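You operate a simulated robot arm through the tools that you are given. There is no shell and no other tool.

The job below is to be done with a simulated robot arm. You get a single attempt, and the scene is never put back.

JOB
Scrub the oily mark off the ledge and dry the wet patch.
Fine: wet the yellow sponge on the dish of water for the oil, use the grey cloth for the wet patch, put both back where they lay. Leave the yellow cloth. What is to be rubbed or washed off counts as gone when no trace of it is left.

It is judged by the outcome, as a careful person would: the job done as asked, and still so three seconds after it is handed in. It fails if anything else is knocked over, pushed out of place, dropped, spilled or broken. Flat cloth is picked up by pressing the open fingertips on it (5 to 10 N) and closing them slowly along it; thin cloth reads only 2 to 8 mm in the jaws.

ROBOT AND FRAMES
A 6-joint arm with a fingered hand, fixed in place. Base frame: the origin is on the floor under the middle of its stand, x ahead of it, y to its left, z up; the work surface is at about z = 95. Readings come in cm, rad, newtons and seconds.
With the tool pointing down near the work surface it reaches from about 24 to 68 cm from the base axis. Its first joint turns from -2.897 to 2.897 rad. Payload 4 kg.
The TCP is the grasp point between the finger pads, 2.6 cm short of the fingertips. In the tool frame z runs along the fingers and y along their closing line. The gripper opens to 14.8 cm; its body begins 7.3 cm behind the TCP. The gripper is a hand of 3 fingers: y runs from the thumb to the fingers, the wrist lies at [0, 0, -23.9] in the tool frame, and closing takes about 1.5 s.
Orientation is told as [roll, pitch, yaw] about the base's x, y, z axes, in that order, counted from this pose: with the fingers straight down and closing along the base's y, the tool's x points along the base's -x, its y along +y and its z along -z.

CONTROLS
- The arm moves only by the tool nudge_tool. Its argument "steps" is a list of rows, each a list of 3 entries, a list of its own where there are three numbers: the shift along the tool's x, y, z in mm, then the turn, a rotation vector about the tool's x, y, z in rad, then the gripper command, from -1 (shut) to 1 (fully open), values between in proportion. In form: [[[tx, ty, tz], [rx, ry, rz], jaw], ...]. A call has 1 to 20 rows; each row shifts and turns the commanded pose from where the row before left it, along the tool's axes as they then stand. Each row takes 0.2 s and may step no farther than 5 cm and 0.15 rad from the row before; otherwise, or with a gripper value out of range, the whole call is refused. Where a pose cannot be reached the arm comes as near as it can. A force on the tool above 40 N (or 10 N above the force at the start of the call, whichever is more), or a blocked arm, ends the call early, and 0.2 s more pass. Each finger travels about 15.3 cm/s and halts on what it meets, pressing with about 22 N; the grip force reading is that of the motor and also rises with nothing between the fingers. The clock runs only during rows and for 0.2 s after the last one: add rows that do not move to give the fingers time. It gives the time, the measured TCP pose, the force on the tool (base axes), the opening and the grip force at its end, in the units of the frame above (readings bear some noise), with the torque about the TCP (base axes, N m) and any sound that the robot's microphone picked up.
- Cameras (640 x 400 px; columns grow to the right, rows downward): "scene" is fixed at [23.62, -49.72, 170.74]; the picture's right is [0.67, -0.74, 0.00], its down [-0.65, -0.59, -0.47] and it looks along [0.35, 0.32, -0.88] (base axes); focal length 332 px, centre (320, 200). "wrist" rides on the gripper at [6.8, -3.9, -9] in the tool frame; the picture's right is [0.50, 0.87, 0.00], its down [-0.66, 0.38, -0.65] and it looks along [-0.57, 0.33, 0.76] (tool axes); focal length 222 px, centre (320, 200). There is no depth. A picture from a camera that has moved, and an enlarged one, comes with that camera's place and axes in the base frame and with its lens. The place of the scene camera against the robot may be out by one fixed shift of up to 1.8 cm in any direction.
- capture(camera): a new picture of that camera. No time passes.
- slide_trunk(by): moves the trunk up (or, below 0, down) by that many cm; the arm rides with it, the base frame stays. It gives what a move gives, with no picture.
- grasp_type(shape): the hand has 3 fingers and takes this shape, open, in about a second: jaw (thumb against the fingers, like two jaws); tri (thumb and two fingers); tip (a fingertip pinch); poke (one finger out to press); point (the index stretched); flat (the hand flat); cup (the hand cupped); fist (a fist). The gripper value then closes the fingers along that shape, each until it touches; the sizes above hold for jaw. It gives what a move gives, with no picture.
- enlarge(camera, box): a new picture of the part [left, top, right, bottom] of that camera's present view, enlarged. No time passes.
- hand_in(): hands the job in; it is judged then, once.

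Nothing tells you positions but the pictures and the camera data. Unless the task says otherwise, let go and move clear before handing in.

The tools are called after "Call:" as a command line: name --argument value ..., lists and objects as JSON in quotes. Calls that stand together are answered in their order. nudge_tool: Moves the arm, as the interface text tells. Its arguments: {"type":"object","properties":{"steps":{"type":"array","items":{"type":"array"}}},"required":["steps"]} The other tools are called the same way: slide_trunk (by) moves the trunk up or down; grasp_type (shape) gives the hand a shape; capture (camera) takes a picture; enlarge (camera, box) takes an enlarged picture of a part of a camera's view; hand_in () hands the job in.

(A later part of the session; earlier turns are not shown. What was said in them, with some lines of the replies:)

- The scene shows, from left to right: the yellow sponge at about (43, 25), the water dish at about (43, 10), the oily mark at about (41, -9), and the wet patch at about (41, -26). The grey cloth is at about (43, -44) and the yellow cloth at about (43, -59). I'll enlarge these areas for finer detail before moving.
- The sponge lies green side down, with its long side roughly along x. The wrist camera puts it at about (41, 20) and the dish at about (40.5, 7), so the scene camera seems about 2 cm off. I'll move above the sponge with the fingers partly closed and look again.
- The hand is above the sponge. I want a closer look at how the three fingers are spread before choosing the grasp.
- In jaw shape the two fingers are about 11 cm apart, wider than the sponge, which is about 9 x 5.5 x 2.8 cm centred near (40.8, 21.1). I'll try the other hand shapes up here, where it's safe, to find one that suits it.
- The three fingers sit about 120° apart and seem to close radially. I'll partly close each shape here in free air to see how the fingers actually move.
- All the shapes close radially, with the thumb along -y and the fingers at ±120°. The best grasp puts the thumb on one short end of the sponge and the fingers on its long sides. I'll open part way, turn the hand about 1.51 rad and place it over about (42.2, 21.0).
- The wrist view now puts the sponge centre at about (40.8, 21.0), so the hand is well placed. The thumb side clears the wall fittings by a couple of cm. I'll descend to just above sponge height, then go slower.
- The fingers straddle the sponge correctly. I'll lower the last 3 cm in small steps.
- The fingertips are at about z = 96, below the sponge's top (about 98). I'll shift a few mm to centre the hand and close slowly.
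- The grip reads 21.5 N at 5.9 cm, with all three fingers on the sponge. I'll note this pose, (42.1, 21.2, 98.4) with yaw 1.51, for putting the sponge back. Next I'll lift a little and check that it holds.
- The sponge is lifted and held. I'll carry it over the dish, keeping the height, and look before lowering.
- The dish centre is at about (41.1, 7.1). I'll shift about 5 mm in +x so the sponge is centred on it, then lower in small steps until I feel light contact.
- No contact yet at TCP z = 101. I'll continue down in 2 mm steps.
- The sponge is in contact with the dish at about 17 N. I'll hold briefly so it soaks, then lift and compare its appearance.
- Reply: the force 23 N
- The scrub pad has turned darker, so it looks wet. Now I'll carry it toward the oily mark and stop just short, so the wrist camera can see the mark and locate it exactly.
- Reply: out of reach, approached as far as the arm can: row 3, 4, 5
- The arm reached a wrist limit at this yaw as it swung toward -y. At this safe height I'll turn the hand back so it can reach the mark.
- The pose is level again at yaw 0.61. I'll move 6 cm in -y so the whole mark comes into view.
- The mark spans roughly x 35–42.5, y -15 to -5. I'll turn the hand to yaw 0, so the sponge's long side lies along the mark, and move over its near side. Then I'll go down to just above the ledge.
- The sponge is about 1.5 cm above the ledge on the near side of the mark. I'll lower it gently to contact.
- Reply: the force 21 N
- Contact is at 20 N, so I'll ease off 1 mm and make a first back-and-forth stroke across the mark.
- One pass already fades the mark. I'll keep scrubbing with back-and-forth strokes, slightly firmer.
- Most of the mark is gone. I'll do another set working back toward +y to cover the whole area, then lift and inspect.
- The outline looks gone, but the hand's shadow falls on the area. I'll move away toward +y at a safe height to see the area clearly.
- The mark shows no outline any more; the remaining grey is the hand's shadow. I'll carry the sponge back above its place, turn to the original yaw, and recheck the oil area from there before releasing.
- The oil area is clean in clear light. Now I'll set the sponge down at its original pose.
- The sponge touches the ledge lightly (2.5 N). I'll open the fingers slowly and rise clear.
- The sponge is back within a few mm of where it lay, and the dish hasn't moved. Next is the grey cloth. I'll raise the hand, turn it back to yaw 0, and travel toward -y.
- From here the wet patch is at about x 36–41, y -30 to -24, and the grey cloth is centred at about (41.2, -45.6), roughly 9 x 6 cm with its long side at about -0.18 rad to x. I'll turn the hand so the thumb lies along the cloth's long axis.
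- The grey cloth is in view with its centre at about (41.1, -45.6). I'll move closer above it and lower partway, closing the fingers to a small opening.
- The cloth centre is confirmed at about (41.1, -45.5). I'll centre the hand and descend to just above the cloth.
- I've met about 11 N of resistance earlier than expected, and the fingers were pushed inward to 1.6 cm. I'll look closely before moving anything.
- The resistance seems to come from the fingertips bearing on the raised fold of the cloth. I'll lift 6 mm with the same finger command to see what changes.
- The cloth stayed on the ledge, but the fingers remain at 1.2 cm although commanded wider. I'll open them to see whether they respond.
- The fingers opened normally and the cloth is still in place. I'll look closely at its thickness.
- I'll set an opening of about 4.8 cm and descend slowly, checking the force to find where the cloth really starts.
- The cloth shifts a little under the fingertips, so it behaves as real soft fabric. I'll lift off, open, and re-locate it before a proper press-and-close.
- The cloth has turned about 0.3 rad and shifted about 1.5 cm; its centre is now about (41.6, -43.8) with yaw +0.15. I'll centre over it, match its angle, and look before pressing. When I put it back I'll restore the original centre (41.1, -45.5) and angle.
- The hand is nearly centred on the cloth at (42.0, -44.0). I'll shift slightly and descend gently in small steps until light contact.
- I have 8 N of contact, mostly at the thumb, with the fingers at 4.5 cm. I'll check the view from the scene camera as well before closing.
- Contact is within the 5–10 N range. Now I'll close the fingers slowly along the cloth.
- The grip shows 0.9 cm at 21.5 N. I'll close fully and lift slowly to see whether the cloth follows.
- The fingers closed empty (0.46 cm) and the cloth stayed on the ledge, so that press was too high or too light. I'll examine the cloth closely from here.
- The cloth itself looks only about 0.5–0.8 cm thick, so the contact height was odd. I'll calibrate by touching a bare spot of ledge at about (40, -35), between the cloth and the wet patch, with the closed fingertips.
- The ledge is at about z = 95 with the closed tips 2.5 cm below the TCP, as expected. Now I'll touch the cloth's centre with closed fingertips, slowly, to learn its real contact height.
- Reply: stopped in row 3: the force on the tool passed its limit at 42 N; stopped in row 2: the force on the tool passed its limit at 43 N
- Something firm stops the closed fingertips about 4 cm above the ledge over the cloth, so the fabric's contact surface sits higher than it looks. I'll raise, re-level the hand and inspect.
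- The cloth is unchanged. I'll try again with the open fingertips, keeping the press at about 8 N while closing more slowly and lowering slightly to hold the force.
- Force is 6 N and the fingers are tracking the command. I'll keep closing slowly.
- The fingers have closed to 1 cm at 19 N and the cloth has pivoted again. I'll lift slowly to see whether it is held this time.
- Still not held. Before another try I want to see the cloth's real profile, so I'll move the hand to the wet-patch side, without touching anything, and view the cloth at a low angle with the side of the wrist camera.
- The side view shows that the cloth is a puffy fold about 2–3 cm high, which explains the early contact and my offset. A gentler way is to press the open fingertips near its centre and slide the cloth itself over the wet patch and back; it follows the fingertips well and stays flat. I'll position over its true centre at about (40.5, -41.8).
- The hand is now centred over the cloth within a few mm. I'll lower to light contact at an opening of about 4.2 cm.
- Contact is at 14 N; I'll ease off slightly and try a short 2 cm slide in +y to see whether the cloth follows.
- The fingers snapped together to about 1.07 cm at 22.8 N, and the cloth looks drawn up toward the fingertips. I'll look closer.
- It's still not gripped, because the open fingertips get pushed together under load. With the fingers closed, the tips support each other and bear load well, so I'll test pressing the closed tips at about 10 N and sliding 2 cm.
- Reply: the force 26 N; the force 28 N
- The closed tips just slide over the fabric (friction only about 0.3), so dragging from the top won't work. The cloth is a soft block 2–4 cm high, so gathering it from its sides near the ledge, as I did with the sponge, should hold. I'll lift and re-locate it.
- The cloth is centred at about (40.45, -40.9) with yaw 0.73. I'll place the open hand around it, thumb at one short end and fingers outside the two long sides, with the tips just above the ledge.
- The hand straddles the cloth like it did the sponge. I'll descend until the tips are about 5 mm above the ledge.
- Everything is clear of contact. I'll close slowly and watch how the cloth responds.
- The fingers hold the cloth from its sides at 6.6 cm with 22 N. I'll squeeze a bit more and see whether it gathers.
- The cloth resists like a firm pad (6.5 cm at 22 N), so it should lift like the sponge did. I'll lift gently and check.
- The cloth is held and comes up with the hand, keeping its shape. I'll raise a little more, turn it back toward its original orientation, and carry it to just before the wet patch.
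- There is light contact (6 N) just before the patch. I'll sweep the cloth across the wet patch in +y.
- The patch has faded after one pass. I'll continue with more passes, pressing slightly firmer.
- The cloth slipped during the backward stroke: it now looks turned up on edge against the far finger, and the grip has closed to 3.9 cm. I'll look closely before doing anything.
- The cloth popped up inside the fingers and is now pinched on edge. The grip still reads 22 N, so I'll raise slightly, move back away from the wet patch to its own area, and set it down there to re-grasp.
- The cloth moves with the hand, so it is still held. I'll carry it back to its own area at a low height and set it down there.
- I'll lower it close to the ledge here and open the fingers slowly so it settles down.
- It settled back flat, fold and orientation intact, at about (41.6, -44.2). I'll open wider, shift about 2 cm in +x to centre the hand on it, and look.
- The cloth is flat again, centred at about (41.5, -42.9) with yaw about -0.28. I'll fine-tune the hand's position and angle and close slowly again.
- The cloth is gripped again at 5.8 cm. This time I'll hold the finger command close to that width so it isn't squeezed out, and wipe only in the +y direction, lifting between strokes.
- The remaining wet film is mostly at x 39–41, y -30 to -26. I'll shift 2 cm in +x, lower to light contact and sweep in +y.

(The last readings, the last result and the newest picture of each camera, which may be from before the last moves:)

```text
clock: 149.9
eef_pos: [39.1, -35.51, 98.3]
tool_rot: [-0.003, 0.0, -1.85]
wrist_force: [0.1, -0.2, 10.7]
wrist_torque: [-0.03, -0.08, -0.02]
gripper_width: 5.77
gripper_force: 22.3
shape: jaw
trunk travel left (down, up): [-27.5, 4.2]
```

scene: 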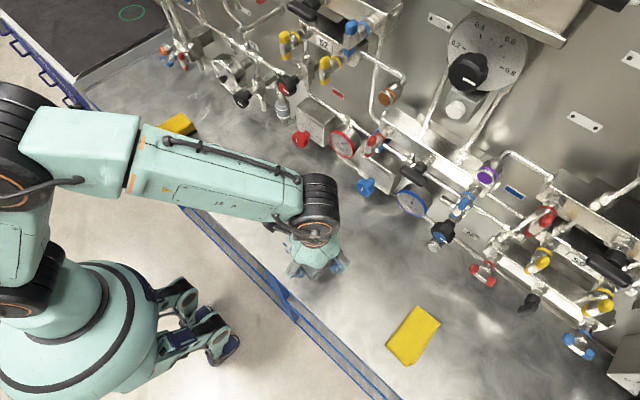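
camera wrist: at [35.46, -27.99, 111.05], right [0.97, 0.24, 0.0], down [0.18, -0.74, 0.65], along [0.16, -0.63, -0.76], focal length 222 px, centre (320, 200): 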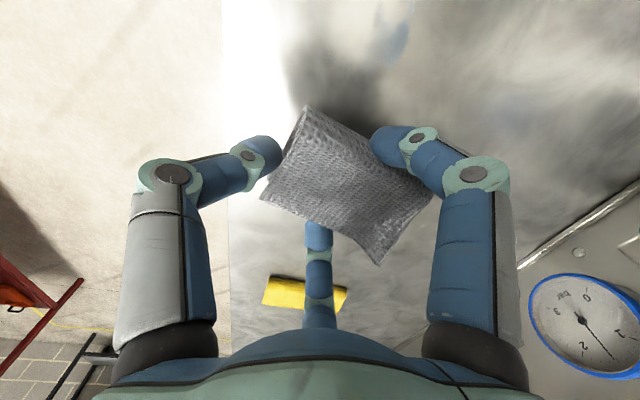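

Call:
nudge_tool --steps '[[[9.6, -2.8, -0.3], [0, 0, 0], -0.25], [[9.6, -2.8, 0], [0, 0, 0], -0.25], [[9.6, -2.8, 0], [0, 0, 0], -0.25], [[9.6, -2.8, 0], [0, 0, 0], -0.25], [[9.6, -2.8, 0], [0, 0, 0], -0.25], [[9.6, -2.8, 0], [0, 0, 0], -0.25], [[9.6, -2.8, 0], [0, 0, 0], -0.25]]'

Call:
capture --camera "wrist"

```text
clock: 151.5
eef_pos: [38.99, -28.59, 98.29]
tool_rot: [-0.006, 0.006, -1.852]
wrist_force: [0.1, 0.4, 0.1]
wrist_torque: [0.0, 0.03, 0.0]
gripper_width: 5.75
gripper_force: 22.1
shape: jaw
trunk travel left (down, up): [-27.5, 4.2]
```

```text
taken
camera wrist: at [37.25, -20.97, 107.27], right [0.97, 0.24, 0.0], down [0.19, -0.74, 0.65], along [0.16, -0.63, -0.76], focal length 222 px, centre (320, 200)
```

wrist: 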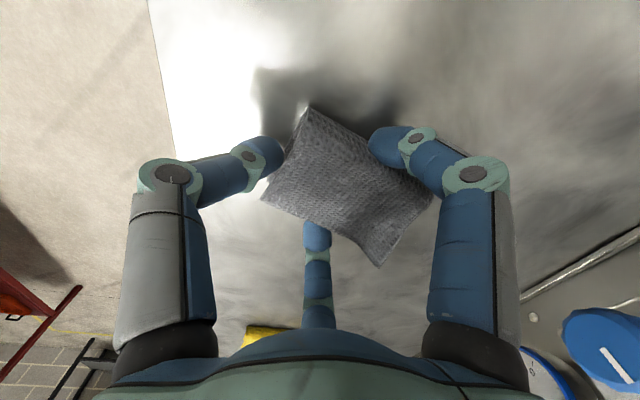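

The cloth is steady, but contact became light. I'll lower slightly and continue the stroke.

Call:
nudge_tool --steps '[[[4.8, -1.4, 0.8], [0, 0, 0], -0.25], [[9.6, -2.8, 0.2], [0, 0, 0], -0.25], [[9.6, -2.8, 0], [0, 0, 0], -0.25], [[9.6, -2.8, 0], [0, 0, 0], -0.25], [[9.6, -2.8, 0], [0, 0, 0], -0.25], [[9.6, -2.8, 0], [0, 0, 0], -0.25], [[9.6, -2.8, 0], [0, 0, 0], -0.25], [[9.6, -2.8, 0], [0, 0, 0], -0.25]]'

Call:
capture --camera "wrist"

Call:
enlarge --camera "scene" --box '[230, 190, 390, 290]'

```text
clock: 153.3
eef_pos: [39.03, -21.0, 98.18]
tool_rot: [-0.005, 0.005, -1.85]
wrist_force: [-0.5, -0.9, -0.3]
wrist_torque: [0.01, -0.01, -0.01]
gripper_width: 5.65
gripper_force: 21.8
shape: jaw
trunk travel left (down, up): [-27.5, 4.2]
```

```text
taken
camera wrist: at [37.29, -13.55, 107.18], right [0.97, 0.24, 0.0], down [0.19, -0.74, 0.65], along [0.15, -0.63, -0.76], focal length 222 px, centre (320, 200)
```

wrist: 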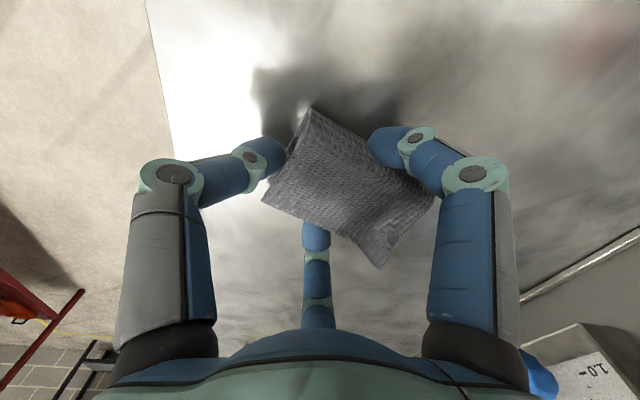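

```text
4.00 times, centred on (310, 240) of scene
camera zoom: at [23.62, -49.72, 170.74], right [0.67, -0.74, 0.0], down [-0.65, -0.59, -0.47], along [0.35, 0.32, -0.88], focal length 1328 px, centre (360, 40)
```

zoom: 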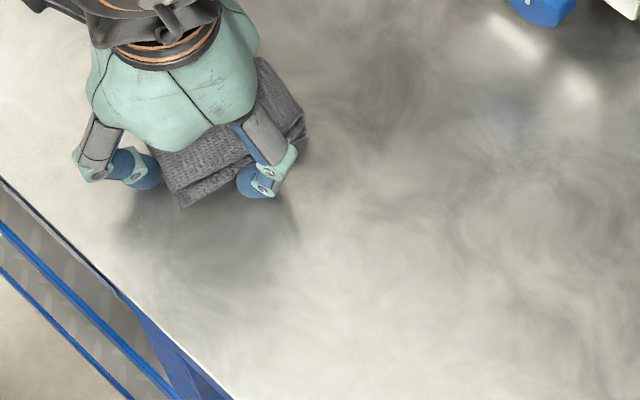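

The patch looks gone from here, apart from the hand's shadow. I'll lift, go back and inspect with the wrist camera, then make another stroke to be sure.

Call:
nudge_tool --steps '[[[0, 0, -8], [0, 0, 0], -0.25], [[0, 0, -15], [0, 0, 0], -0.25], [[0, 0, -15], [0, 0, 0], -0.25], [[-36, 5.9, 0], [0, 0, 0], -0.25], [[-36, 5.9, 0], [0, 0, 0], -0.25], [[-36, 5.9, 0], [0, 0, 0], -0.25], [[-36, 5.9, 0], [0, 0, 0], -0.25], [[0, 0, 0], [0, 0, 0], -0.25]]'

Call:
capture --camera "wrist"

Call:
enlarge --camera "wrist" --box '[250, 0, 450, 110]'

Call:
enlarge --camera "scene" --box '[230, 190, 390, 290]'

```text
clock: 155.1
eef_pos: [37.54, -35.77, 102.17]
tool_rot: [-0.002, 0.001, -1.849]
wrist_force: [-0.4, 0.4, -1.1]
wrist_torque: [0.0, -0.02, -0.02]
gripper_width: 5.64
gripper_force: 22.1
shape: jaw
trunk travel left (down, up): [-27.5, 4.2]
```

```text
taken
camera wrist: at [35.7, -28.21, 111.13], right [0.97, 0.24, 0.0], down [0.18, -0.74, 0.65], along [0.16, -0.63, -0.76], focal length 222 px, centre (320, 200)
```

wrist: 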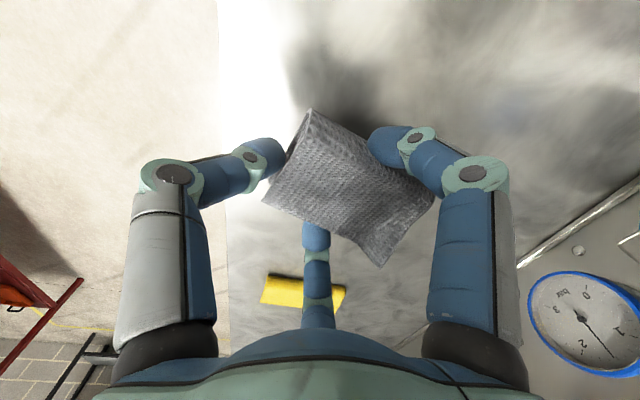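

```text
3.20 times, centred on (350, 55) of wrist
camera zoom: at [35.7, -28.21, 111.13], right [0.97, 0.24, 0.0], down [0.18, -0.74, 0.65], along [0.16, -0.63, -0.76], focal length 711 px, centre (224, 664)
```

zoom: 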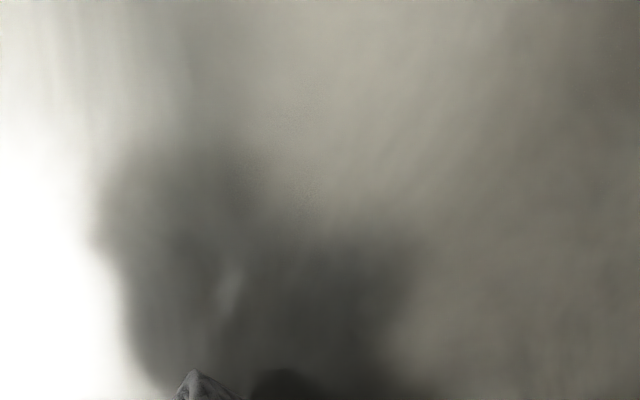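

```text
4.00 times, centred on (310, 240) of scene
camera zoom: at [23.62, -49.72, 170.74], right [0.67, -0.74, 0.0], down [-0.65, -0.59, -0.47], along [0.35, 0.32, -0.88], focal length 1328 px, centre (360, 40)
```

zoom: 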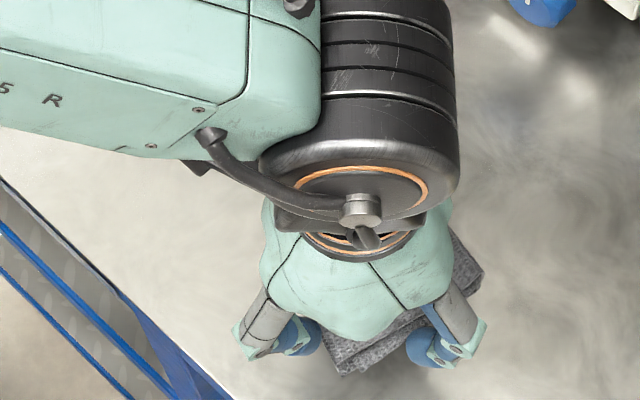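

The visible part of the patch is gone. I'll make one more wiping stroke across the whole patch for certainty.

Call:
nudge_tool --steps '[[[0, 6, 15], [0, 0, 0], -0.25], [[0, 0, 12], [0, 0, 0], -0.25], [[0, 0, 7], [0, 0, 0], -0.25], [[0, 0, 3], [0, 0, 0], -0.25], [[0, 0, 2.5], [0, 0, 0], -0.25], [[0, 0, 0], [0, 0, 0], -0.25]]'

```text
clock: 156.5
eef_pos: [38.07, -35.69, 98.1]
tool_rot: [-0.006, 0.001, -1.849]
wrist_force: [-0.3, 1.0, 4.9]
wrist_torque: [0.01, -0.03, 0.02]
gripper_width: 5.66
gripper_force: 21.8
shape: jaw
trunk travel left (down, up): [-27.5, 4.2]
```

Call:
nudge_tool --steps '[[[9.6, -2.8, 0.2], [0, 0, 0], -0.25], [[9.6, -2.8, 0], [0, 0, 0], -0.25], [[9.6, -2.8, 0.2], [0, 0, 0], -0.25], [[9.6, -2.8, 0], [0, 0, 0], -0.25], [[9.6, -2.8, 0.2], [0, 0, 0], -0.25], [[9.6, -2.8, 0], [0, 0, 0], -0.25], [[9.6, -2.8, 0.2], [0, 0, 0], -0.25], [[9.6, -2.8, 0], [0, 0, 0], -0.25]]'

Call:
nudge_tool --steps '[[[9.6, -2.8, 0.2], [0, 0, 0], -0.25], [[9.6, -2.8, 0], [0, 0, 0], -0.25], [[9.6, -2.8, 0.2], [0, 0, 0], -0.25], [[9.6, -2.8, 0], [0, 0, 0], -0.25], [[9.6, -2.8, 0.2], [0, 0, 0], -0.25], [[9.6, -2.8, 0], [0, 0, 0], -0.25], [[9.6, -2.8, 0], [0, 0, 0], -0.25], [[0, 0, 0], [0, 0, 0], -0.25]]'

Call:
capture --camera "wrist"

Call:
enlarge --camera "scene" --box '[230, 190, 390, 290]'

```text
clock: 158.3
eef_pos: [37.99, -27.71, 98.05]
tool_rot: [-0.005, 0.006, -1.849]
wrist_force: [0.2, -3.6, 10.4]
wrist_torque: [-0.05, -0.03, -0.05]
gripper_width: 5.6
gripper_force: 22.0
shape: jaw
trunk travel left (down, up): [-27.5, 4.2]
```

```text
clock: 160.1
eef_pos: [37.93, -20.67, 97.86]
tool_rot: [-0.004, 0.004, -1.849]
wrist_force: [0.3, -4.9, 7.5]
wrist_torque: [0.03, -0.05, -0.04]
gripper_width: 5.56
gripper_force: 21.8
shape: jaw
trunk travel left (down, up): [-27.5, 4.2]
```

```text
taken
camera wrist: at [36.18, -13.22, 106.85], right [0.97, 0.24, 0.0], down [0.18, -0.74, 0.65], along [0.16, -0.63, -0.76], focal length 222 px, centre (320, 200)
```

wrist: 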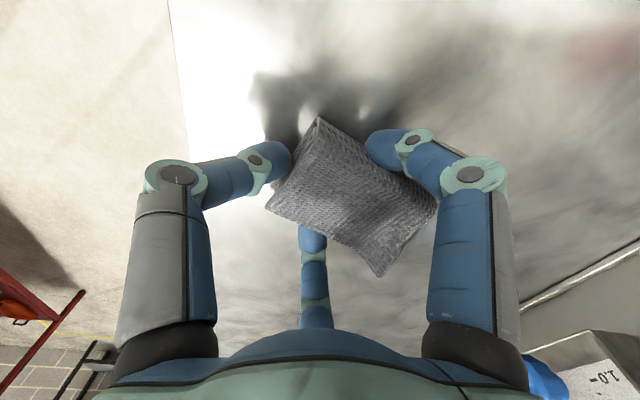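

```text
4.00 times, centred on (310, 240) of scene
camera zoom: at [23.62, -49.72, 170.74], right [0.67, -0.74, 0.0], down [-0.65, -0.59, -0.47], along [0.35, 0.32, -0.88], focal length 1328 px, centre (360, 40)
```

zoom: 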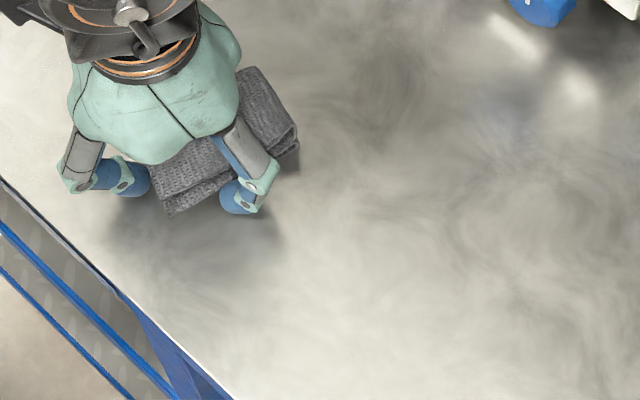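

I'll lift and move a little further in +y, so the patch area is out of the shadow and can be inspected.

Call:
nudge_tool --steps '[[[0, 0, -8], [0, 0, 0], -0.25], [[0, 0, -15], [0, 0, 0], -0.25], [[0, 0, -20], [0, 0, 0], -0.25], [[30, -8.5, 0], [0, 0, 0], -0.25], [[30, -8.5, 0], [0, 0, 0], -0.25], [[0, 0, 0], [0, 0, 0], -0.25]]'

Call:
enlarge --camera "scene" --box '[240, 200, 368, 280]'

Call:
capture --camera "scene"

Call:
capture --camera "wrist"

```text
clock: 161.5
eef_pos: [38.09, -14.32, 102.17]
tool_rot: [-0.004, 0.003, -1.849]
wrist_force: [-0.5, -0.7, -0.4]
wrist_torque: [0.0, 0.01, -0.02]
gripper_width: 5.52
gripper_force: 22.3
shape: jaw
trunk travel left (down, up): [-27.5, 4.2]
```

```text
5.00 times, centred on (304, 240) of scene
camera zoom: at [23.62, -49.72, 170.74], right [0.67, -0.74, 0.0], down [-0.65, -0.59, -0.47], along [0.35, 0.32, -0.88], focal length 1660 px, centre (400, 0)
```

zoom: 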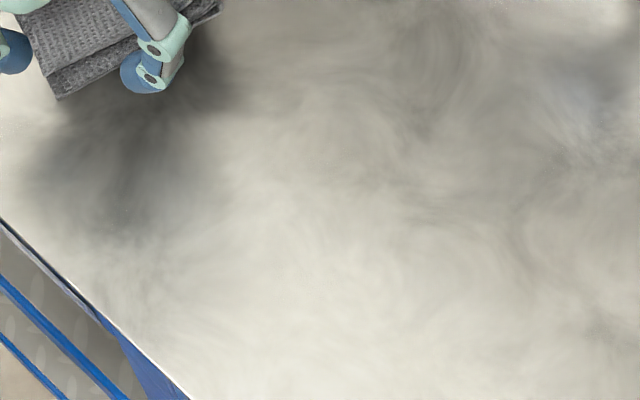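

```text
taken
```

scene: 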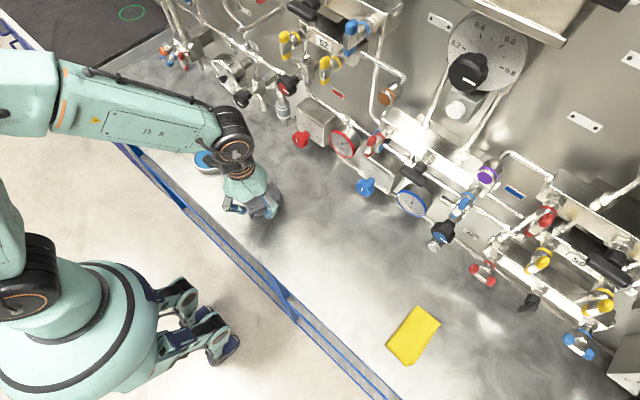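

```text
taken
camera wrist: at [36.33, -6.79, 111.08], right [0.97, 0.24, 0.0], down [0.19, -0.74, 0.65], along [0.16, -0.63, -0.76], focal length 222 px, centre (320, 200)
```

wrist: 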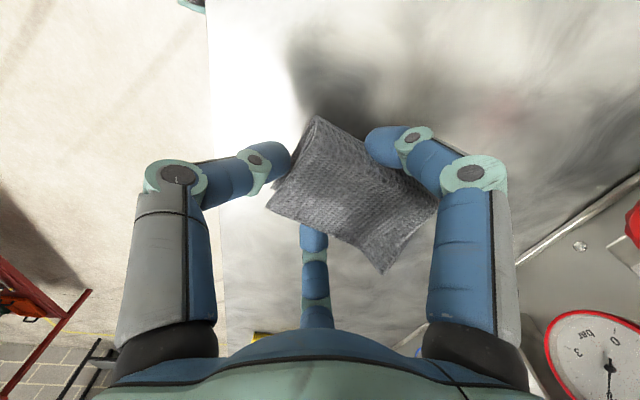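

The wet patch area is clean, with no blue left anywhere. Now I'll carry the cloth back and align it to its original pose, centre about (41.05, -45.3) and yaw about -0.16.

Call:
nudge_tool --steps '[[[0, 0, -15], [0, 0, 0], -0.25], [[-36.4, 12.35, 0], [0, 0, 0], -0.25], [[-36.4, 12.35, 0], [0, 0, 0], -0.25], [[-36.4, 12.35, 0], [0, 0, 0], -0.25], [[-36.4, 12.35, 0], [0, 0, 0], -0.25], [[-36.4, 12.35, 0], [0, 0, 0], -0.25], [[-36.4, 12.35, 0], [0, 0, 0], -0.25], [[-36.4, 12.35, 0], [0, 0, 0], -0.25], [[-36.4, 12.35, 0], [0, 0, 0], -0.25], [[0, 0, 0], [0, 0, -0.12], -0.25], [[0, 0, 0], [0, 0, 0], -0.25]]'

Call:
capture --camera "wrist"

Call:
enlarge --camera "scene" --box '[310, 250, 470, 350]'

```text
clock: 163.9
eef_pos: [39.53, -45.37, 103.31]
tool_rot: [-0.003, 0.004, -1.73]
wrist_force: [-0.3, 0.1, -0.4]
wrist_torque: [0.04, 0.0, 0.02]
gripper_width: 5.51
gripper_force: 21.5
shape: jaw
trunk travel left (down, up): [-27.5, 4.2]
```

```text
taken
camera wrist: at [36.79, -38.08, 112.26], right [0.93, 0.36, 0.0], down [0.27, -0.71, 0.65], along [0.23, -0.61, -0.76], focal length 222 px, centre (320, 200)
```

wrist: 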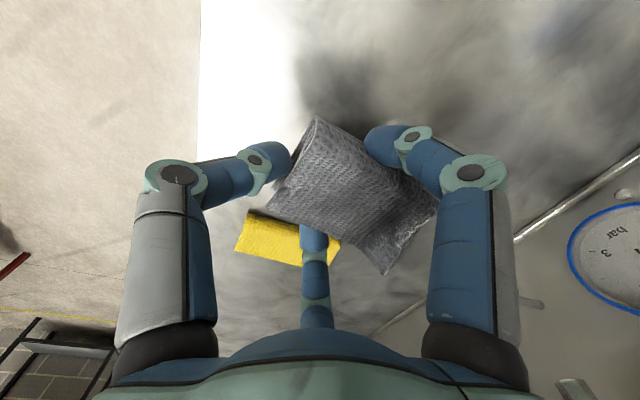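

```text
4.00 times, centred on (390, 300) of scene
camera zoom: at [23.62, -49.72, 170.74], right [0.67, -0.74, 0.0], down [-0.65, -0.59, -0.47], along [0.35, 0.32, -0.88], focal length 1328 px, centre (40, -200)
```

zoom: 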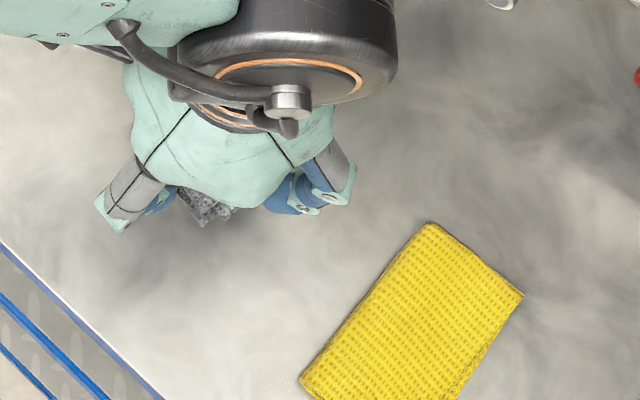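

Call:
nudge_tool --steps '[[[0, 0, 20], [0, 0, 0], -0.25], [[0, 0, 15], [0, 0, 0], -0.25], [[0, 0, 10], [0, 0, 0], -0.25], [[0, 0, 4], [0, 0, 0], -0.25], [[0, 0, 2], [0, 0, 0], -0.25], [[0, 0, 0], [0, 0, 0], -0.25]]'

```text
clock: 165.3
eef_pos: [39.33, -45.24, 98.65]
tool_rot: [-0.005, 0.003, -1.729]
wrist_force: [-0.6, -0.8, 0.2]
wrist_torque: [-0.03, 0.0, 0.0]
gripper_width: 5.51
gripper_force: 21.5
shape: jaw
trunk travel left (down, up): [-27.5, 4.2]
```

Call:
nudge_tool --steps '[[[0, 0, 2], [0, 0, 0], -0.25], [[0, 0, 2], [0, 0, 0], -0.25], [[0, 0, 1], [0, 0, 0], -0.25], [[0, 0, 0], [0, 0, 0], -0.25]]'

```text
clock: 166.3
eef_pos: [39.4, -45.07, 97.83]
tool_rot: [-0.003, 0.004, -1.728]
wrist_force: [-0.6, -0.4, -0.1]
wrist_torque: [0.04, -0.03, 0.02]
gripper_width: 5.51
gripper_force: 22.3
shape: jaw
trunk travel left (down, up): [-27.5, 4.2]
```

The cloth is practically on the ledge. I'll open slowly and let it relax flat.

Call:
nudge_tool --steps '[[[0, 0, 0], [0, 0, 0], -0.2], [[0, 0, 0], [0, 0, 0], -0.15], [[0, 0, 0], [0, 0, 0], -0.1], [[0, 0, 0], [0, 0, 0], 0.0], [[0, 0, 0], [0, 0, 0], 0.1], [[0, 0, 0], [0, 0, 0], 0.2], [[0, 0, 0], [0, 0, 0], 0.35], [[0, 0, 0], [0, 0, 0], 0.5], [[0, 0, 0], [0, 0, 0], 0.62], [[0, 0, 0], [0, 0, 0], 0.62]]'

Call:
capture --camera "wrist"

```text
clock: 168.5
eef_pos: [39.45, -45.07, 97.98]
tool_rot: [-0.004, 0.004, -1.731]
wrist_force: [0.4, 0.2, 0.3]
wrist_torque: [0.02, 0.0, 0.02]
gripper_width: 11.95
gripper_force: 0.1
shape: jaw
trunk travel left (down, up): [-27.5, 4.2]
```

```text
taken
camera wrist: at [36.8, -37.9, 106.93], right [0.93, 0.36, 0.0], down [0.27, -0.71, 0.65], along [0.23, -0.61, -0.76], focal length 222 px, centre (320, 200)
```

wrist: 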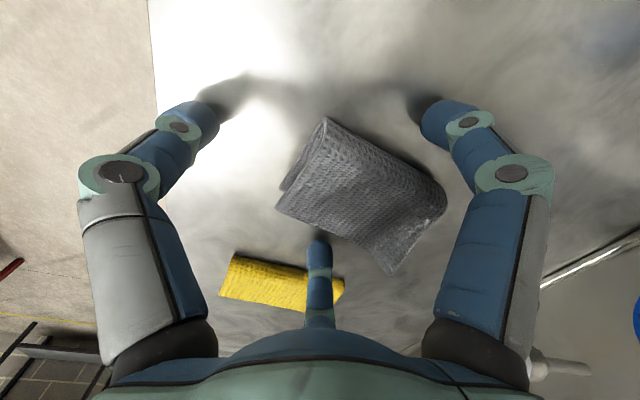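

Released cleanly. I'll open a bit more and rise straight up, then move aside to see the cloth from the scene camera.

Call:
nudge_tool --steps '[[[0, 0, 0], [0, 0, 0], 0.8], [[0, 0, 0], [0, 0, 0], 0.8], [[0, 0, -10], [0, 0, 0], 0.8], [[0, 0, -20], [0, 0, 0], 0.8], [[0, 0, -30], [0, 0, 0], 0.8], [[0, 0, -40], [0, 0, 0], 0.8], [[0, 0, -40], [0, 0, 0], 0.6], [[45, -10, 0], [0, 0, 0], 0.4], [[45, -10, 0], [0, 0, 0], 0.2], [[45, -10, 0], [0, 0, 0], 0.2], [[45, -10, 0], [0, 0, 0], 0.2], [[0, 0, 0], [0, 0, 0], 0.2]]'

Call:
enlarge --camera "scene" --box '[310, 250, 470, 350]'

Call:
capture --camera "wrist"

```text
clock: 171.1
eef_pos: [38.24, -26.82, 112.2]
tool_rot: [-0.004, 0.004, -1.73]
wrist_force: [-0.1, -0.3, -0.4]
wrist_torque: [0.05, 0.01, 0.02]
gripper_width: 8.95
gripper_force: 0.0
shape: jaw
trunk travel left (down, up): [-27.5, 4.2]
```

```text
4.00 times, centred on (390, 300) of scene
camera zoom: at [23.62, -49.72, 170.74], right [0.67, -0.74, 0.0], down [-0.65, -0.59, -0.47], along [0.35, 0.32, -0.88], focal length 1328 px, centre (40, -200)
```

zoom: 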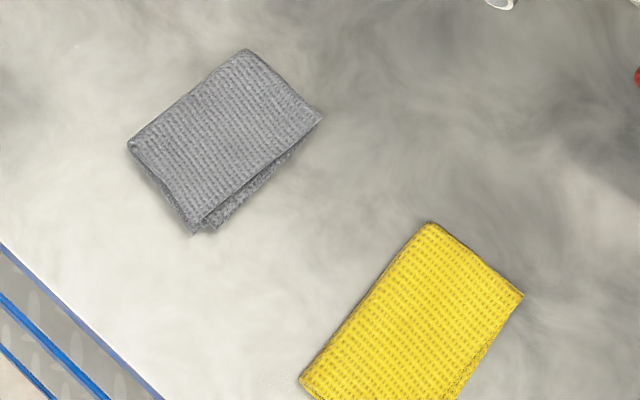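

```text
taken
camera wrist: at [35.55, -19.54, 121.21], right [0.93, 0.36, 0.0], down [0.27, -0.71, 0.65], along [0.23, -0.61, -0.76], focal length 222 px, centre (320, 200)
```

wrist: 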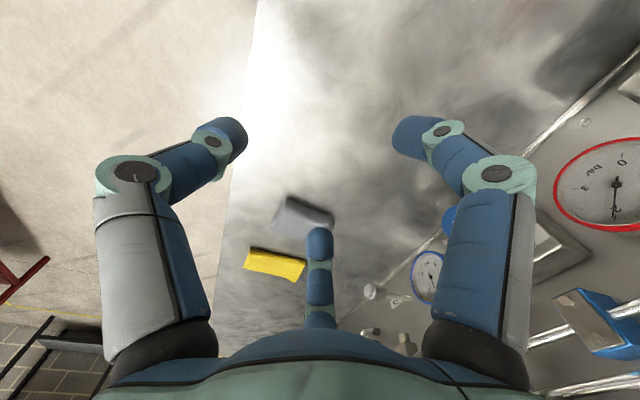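

The cloth lies flat and well oriented, only about 1.5 cm too far in +x compared with the start. I'll correct that with a gentle nudge: hand fully open over the cloth with one finger beyond its +x end, tips just above the ledge, then push back along its axis. First I'll position and check.

Call:
nudge_tool --steps '[[[0, 0, 0], [0, 0, -0.13], 0.6], [[0, 0, 0], [0, 0, -0.13], 1], [[0, 0, 0], [0, 0, -0.13], 1], [[0, 0, 0], [0, 0, -0.13], 1], [[0, 0, 0], [0, 0, -0.13], 1], [[0, 0, 0], [0, 0, -0.13], 1], [[0, 0, 0], [0, 0, -0.13], 1], [[0, 0, 0], [0, 0, -0.13], 1], [[-29.9, -23.5, 0], [0, 0, 0], 1], [[-29.9, -23.5, 0], [0, 0, 0], 1], [[-29.9, -23.5, 0], [0, 0, 0], 1], [[-29.9, -23.5, 0], [0, 0, 0], 1], [[-29.9, -23.5, 0], [0, 0, 0], 1], [[0, 0, 0], [0, 0, 0], 1]]'

Call:
capture --camera "wrist"

Call:
enlarge --camera "scene" --box '[310, 250, 470, 350]'

```text
clock: 174.1
eef_pos: [42.39, -45.39, 112.11]
tool_rot: [-0.001, 0.004, -0.689]
wrist_force: [-0.8, 0.4, 1.0]
wrist_torque: [-0.03, -0.05, 0.01]
gripper_width: 14.77
gripper_force: 0.1
shape: jaw
trunk travel left (down, up): [-27.5, 4.2]
```

```text
taken
camera wrist: at [34.79, -44.18, 121.08], right [0.17, 0.99, 0.0], down [0.75, -0.13, 0.65], along [0.64, -0.11, -0.76], focal length 222 px, centre (320, 200)
```

wrist: 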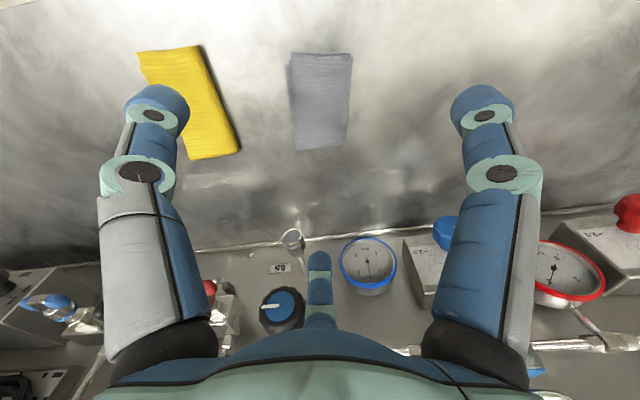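

```text
4.00 times, centred on (390, 300) of scene
camera zoom: at [23.62, -49.72, 170.74], right [0.67, -0.74, 0.0], down [-0.65, -0.59, -0.47], along [0.35, 0.32, -0.88], focal length 1328 px, centre (40, -200)
```

zoom: 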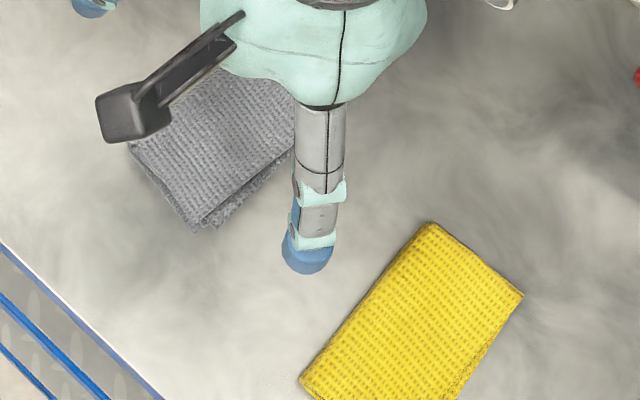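

All clear: the far finger sits about 2.4 cm beyond the cloth's +x end, and the thumb stays about 2.5 cm from the yellow cloth. I'll lower until the tips are just above the ledge.

Call:
nudge_tool --steps '[[[0, 0, 30], [0, 0, 0], 1], [[0, 0, 30], [0, 0, 0], 1], [[0, 0, 30], [0, 0, 0], 1], [[0, 0, 25], [0, 0, 0], 1], [[0, 0, 15], [0, 0, 0], 1], [[0, 0, 8], [0, 0, 0], 1], [[0, 0, 2], [0, 0, 0], 1], [[0, 0, 0], [0, 0, 0], 1]]'

Call:
capture --camera "wrist"

```text
clock: 175.9
eef_pos: [42.07, -45.35, 98.17]
tool_rot: [-0.001, 0.005, -0.69]
wrist_force: [-1.0, 0.0, -0.9]
wrist_torque: [0.0, -0.04, 0.02]
gripper_width: 14.8
gripper_force: 0.0
shape: jaw
trunk travel left (down, up): [-27.5, 4.2]
```

```text
taken
camera wrist: at [34.56, -44.14, 107.02], right [0.17, 0.99, 0.0], down [0.75, -0.13, 0.65], along [0.64, -0.11, -0.76], focal length 222 px, centre (320, 200)
```

wrist: 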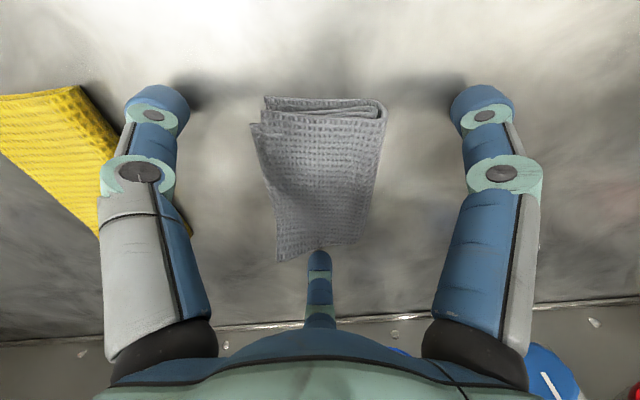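

Call:
nudge_tool --steps '[[[3.45, -2.02, 0], [0, 0, 0], 1], [[3.45, -2.02, 0], [0, 0, 0], 1], [[3.45, -2.02, 0], [0, 0, 0], 1], [[3.45, -2.02, 0], [0, 0, 0], 1], [[3.45, -2.02, 0], [0, 0, 0], 1], [[3.45, -2.02, 0], [0, 0, 0], 1], [[0, 0, 0], [0, 0, 0], 1]]'

Call:
capture --camera "wrist"

Call:
enlarge --camera "scene" --box '[310, 250, 470, 350]'

```text
clock: 177.5
eef_pos: [39.97, -44.97, 97.95]
tool_rot: [0.0, 0.005, -0.689]
wrist_force: [-0.5, -0.6, -0.8]
wrist_torque: [-0.02, 0.01, 0.03]
gripper_width: 14.8
gripper_force: 0.1
shape: jaw
trunk travel left (down, up): [-27.5, 4.2]
```

```text
taken
camera wrist: at [32.4, -43.75, 106.92], right [0.17, 0.99, 0.0], down [0.75, -0.13, 0.65], along [0.64, -0.11, -0.76], focal length 222 px, centre (320, 200)
```

wrist: 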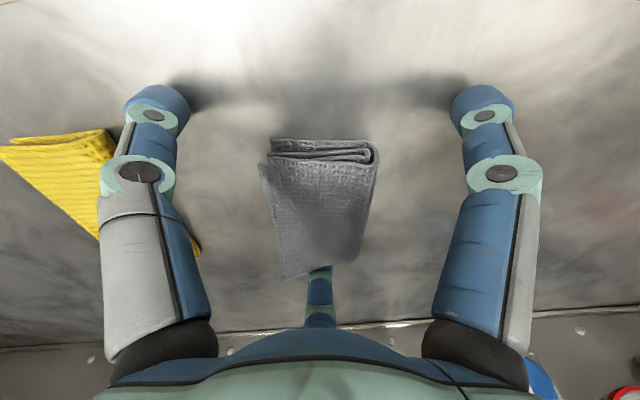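

```text
4.00 times, centred on (390, 300) of scene
camera zoom: at [23.62, -49.72, 170.74], right [0.67, -0.74, 0.0], down [-0.65, -0.59, -0.47], along [0.35, 0.32, -0.88], focal length 1328 px, centre (40, -200)
```

zoom: 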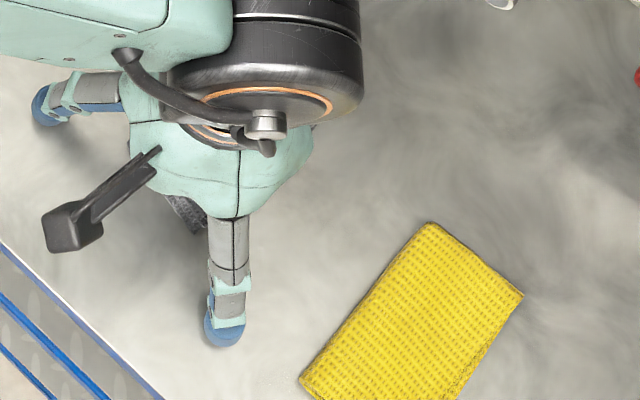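

The cloth hasn't moved yet and the finger should be just touching its end. I'll push the remaining 1.6 cm gently.

Call:
nudge_tool --steps '[[[2.6, -1.5, 0], [0, 0, 0], 1], [[2.6, -1.5, 0], [0, 0, 0], 1], [[2.6, -1.5, 0], [0, 0, 0], 1], [[2.6, -1.5, 0], [0, 0, 0], 1], [[2.6, -1.5, 0], [0, 0, 0], 1], [[0, 0, 0], [0, 0, 0], 1]]'

Call:
capture --camera "wrist"

```text
clock: 178.9
eef_pos: [38.36, -44.56, 97.96]
tool_rot: [0.0, 0.005, -0.689]
wrist_force: [0.7, -0.1, 0.0]
wrist_torque: [0.0, -0.03, 0.03]
gripper_width: 14.77
gripper_force: 0.2
shape: jaw
trunk travel left (down, up): [-27.5, 4.2]
```

```text
taken
camera wrist: at [30.89, -43.4, 106.93], right [0.17, 0.99, 0.0], down [0.75, -0.13, 0.65], along [0.64, -0.11, -0.76], focal length 222 px, centre (320, 200)
```

wrist: 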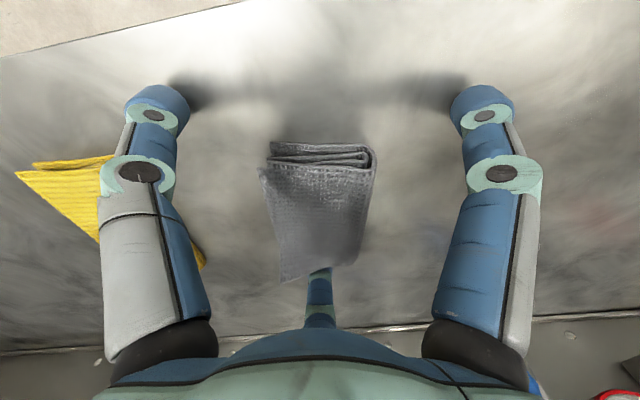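

The cloth followed the finger. I'll back the finger off a little, rise straight up, and check against the original view.

Call:
nudge_tool --steps '[[[-3.45, 2.02, 0], [0, 0, 0], 1], [[-3.45, 2.02, 0], [0, 0, 0], 1], [[0, 0, -15], [0, 0, 0], 1], [[0, 0, -30], [0, 0, 0], 1], [[0, 0, -40], [0, 0, 0], 1], [[0, 0, -45], [0, 0, 0], 1], [[0, 0, -20], [0, 0, 0], 0.6], [[25, 35, 0], [0, 0, 0], 0.3], [[25, 35, 0], [0, 0, 0], 0.2], [[25, 35, 0], [0, 0, 0], 0.2], [[25, 35, 0], [0, 0, 0], 0.2], [[25, 35, 0], [0, 0, 0], 0.2], [[25, 25, 0], [0, 0, 0], 0.2], [[0, 0, 0], [0, 0, 0], 0.2]]'

Call:
enlarge --camera "scene" --box '[310, 250, 470, 350]'

Call:
capture --camera "scene"

```text
clock: 181.9
eef_pos: [40.35, -19.51, 112.92]
tool_rot: [-0.001, 0.006, -0.688]
wrist_force: [1.2, 0.2, 0.7]
wrist_torque: [0.02, -0.03, 0.02]
gripper_width: 8.97
gripper_force: 0.0
shape: jaw
trunk travel left (down, up): [-27.5, 4.2]
```

```text
4.00 times, centred on (390, 300) of scene
camera zoom: at [23.62, -49.72, 170.74], right [0.67, -0.74, 0.0], down [-0.65, -0.59, -0.47], along [0.35, 0.32, -0.88], focal length 1328 px, centre (40, -200)
```

zoom: 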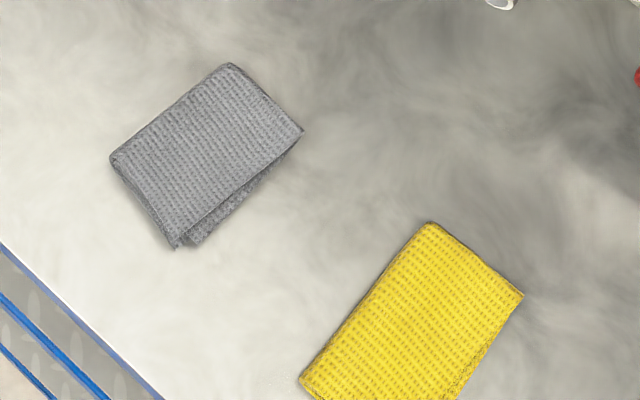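

```text
taken
```

scene: 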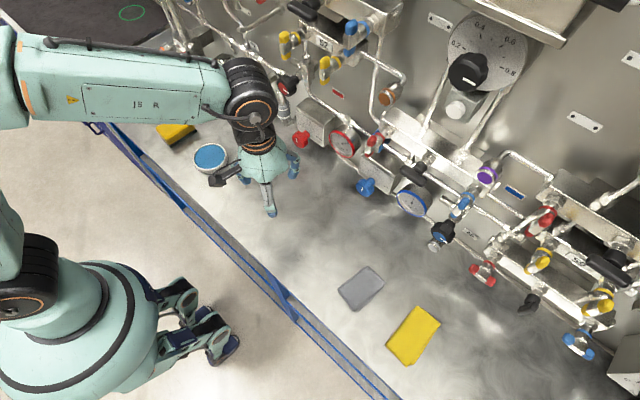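

The grey cloth now matches its original outline within a few mm. I'll return the arm to its starting pose and make a final inspection of both cleaned areas.

Call:
nudge_tool --steps '[[[0, 0, -40], [0, 0, 0], 0.2], [[0, 0, -45], [0, 0, -0.115], 0.2], [[0, 0, 0], [0, 0, -0.115], 0.2], [[0, 0, 0], [0, 0, -0.115], 0.2], [[0, 0, 0], [0, 0, -0.115], 0.2], [[0, 0, 0], [0, 0, -0.115], 0.2], [[0, 0, 0], [0, 0, -0.113], 0.2], [[-4, 42, 0], [0, 0, 0], 0.2], [[-4, 42, 0], [0, 0, 0], 0.2], [[-4, 42, 0], [0, 0, 0], 0.2], [[-4, 42, 0], [0, 0, 0], 0.2], [[0, 40, 0], [0, 0, 0], 0.2], [[0, 40, 0], [0, 0, 0], 0.2], [[0, 0, 0], [0, 0, 0], 0.2]]'

Call:
capture --camera "scene"

Call:
enlarge --camera "scene" --box '[200, 160, 360, 260]'

Call:
enlarge --camera "scene" --box '[130, 90, 290, 190]'

```text
clock: 184.9
eef_pos: [42.03, 4.98, 121.78]
tool_rot: [0.004, 0.005, -0.002]
wrist_force: [0.4, -0.1, -0.6]
wrist_torque: [0.02, 0.0, 0.01]
gripper_width: 8.94
gripper_force: 0.1
shape: jaw
trunk travel left (down, up): [-27.5, 4.2]
```

```text
taken
```

scene: 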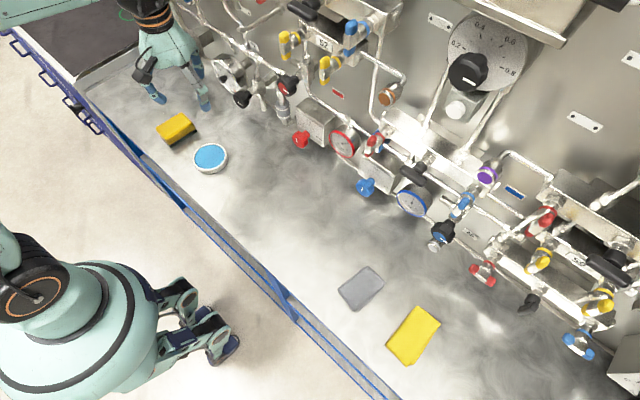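

```text
4.00 times, centred on (280, 210) of scene
camera zoom: at [23.62, -49.72, 170.74], right [0.67, -0.74, 0.0], down [-0.65, -0.59, -0.47], along [0.35, 0.32, -0.88], focal length 1328 px, centre (480, 160)
```

zoom: 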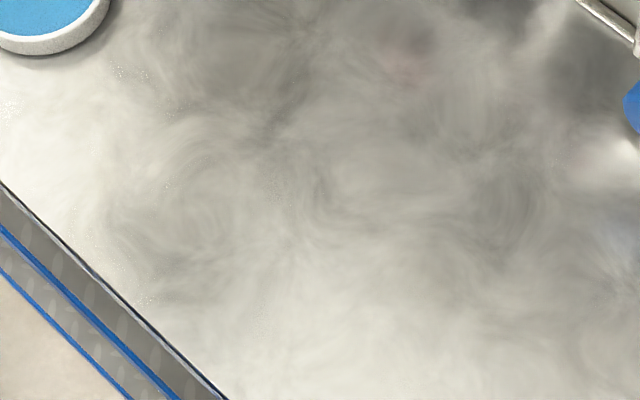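

```text
4.00 times, centred on (210, 140) of scene
camera zoom: at [23.62, -49.72, 170.74], right [0.67, -0.74, 0.0], down [-0.65, -0.59, -0.47], along [0.35, 0.32, -0.88], focal length 1328 px, centre (760, 440)
```

zoom: 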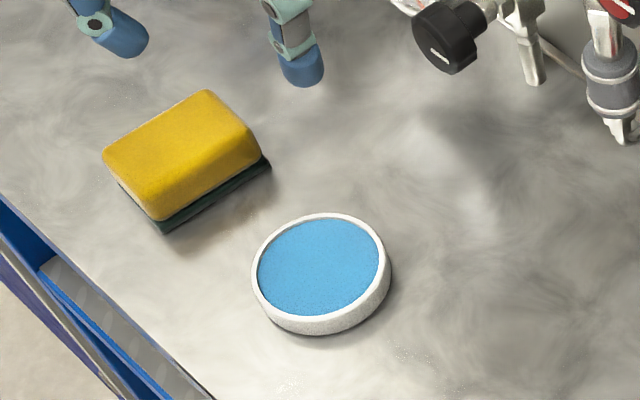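

Everything looks in place. One last close look at the two cleaned spots for faint traces.

Call:
enlarge --camera "scene" --box '[222, 180, 286, 225]'

Call:
enlarge --camera "scene" --box '[264, 225, 328, 270]'

Call:
enlarge --camera "scene" --box '[310, 250, 470, 350]'

```text
8.89 times, centred on (254, 202) of scene
camera zoom: at [23.62, -49.72, 170.74], right [0.67, -0.74, 0.0], down [-0.65, -0.59, -0.47], along [0.35, 0.32, -0.88], focal length 2951 px, centre (907, 178)
```

zoom: 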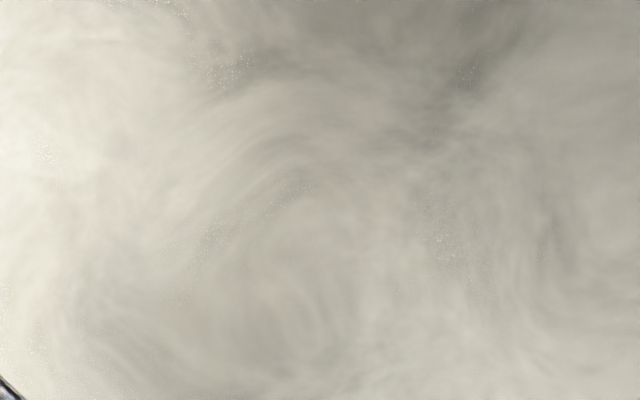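

```text
8.89 times, centred on (296, 248) of scene
camera zoom: at [23.62, -49.72, 170.74], right [0.67, -0.74, 0.0], down [-0.65, -0.59, -0.47], along [0.35, 0.32, -0.88], focal length 2951 px, centre (533, -222)
```

zoom: 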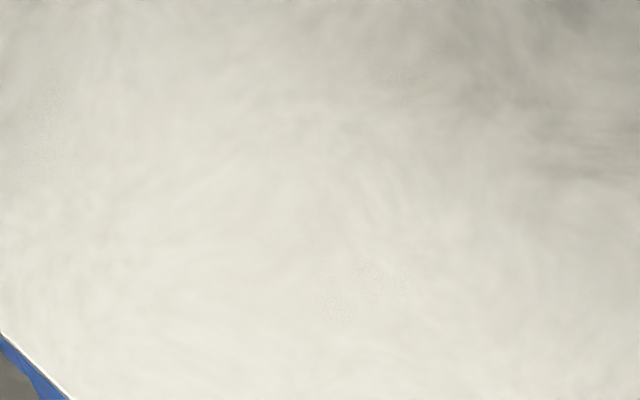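

```text
4.00 times, centred on (390, 300) of scene
camera zoom: at [23.62, -49.72, 170.74], right [0.67, -0.74, 0.0], down [-0.65, -0.59, -0.47], along [0.35, 0.32, -0.88], focal length 1328 px, centre (40, -200)
```

zoom: 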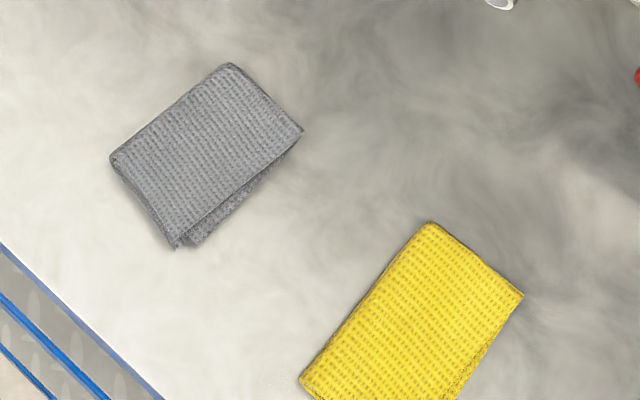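

Both the oily mark and the wet patch are gone without a trace. The sponge and grey cloth are back where they lay, the dish and yellow cloth haven't moved, and the hand is open and clear. I'm handing in the job.

Call:
hand_in

```text
The job is handed in.
```

The oily mark and the wet patch are both gone, with no trace in the final close-up pictures. I've handed the job in.

- **Oily mark:** I wet the sponge on the dish and scrubbed the mark off. The sponge is back within about 4 mm of where it lay.
- **Wet patch:** I wiped it dry with the grey cloth. The cloth is flat and folded as before, within about 3 mm of its original place.
- **Grey cloth:** It was awkward to pick up. It slid and turned a little during failed grasps, and once popped up inside the fingers mid-wipe. I set it down, gripped it again and finished the wiping.
- **Everything else:** The yellow cloth and the water dish have not moved. The hand is open and clear of the ledge.
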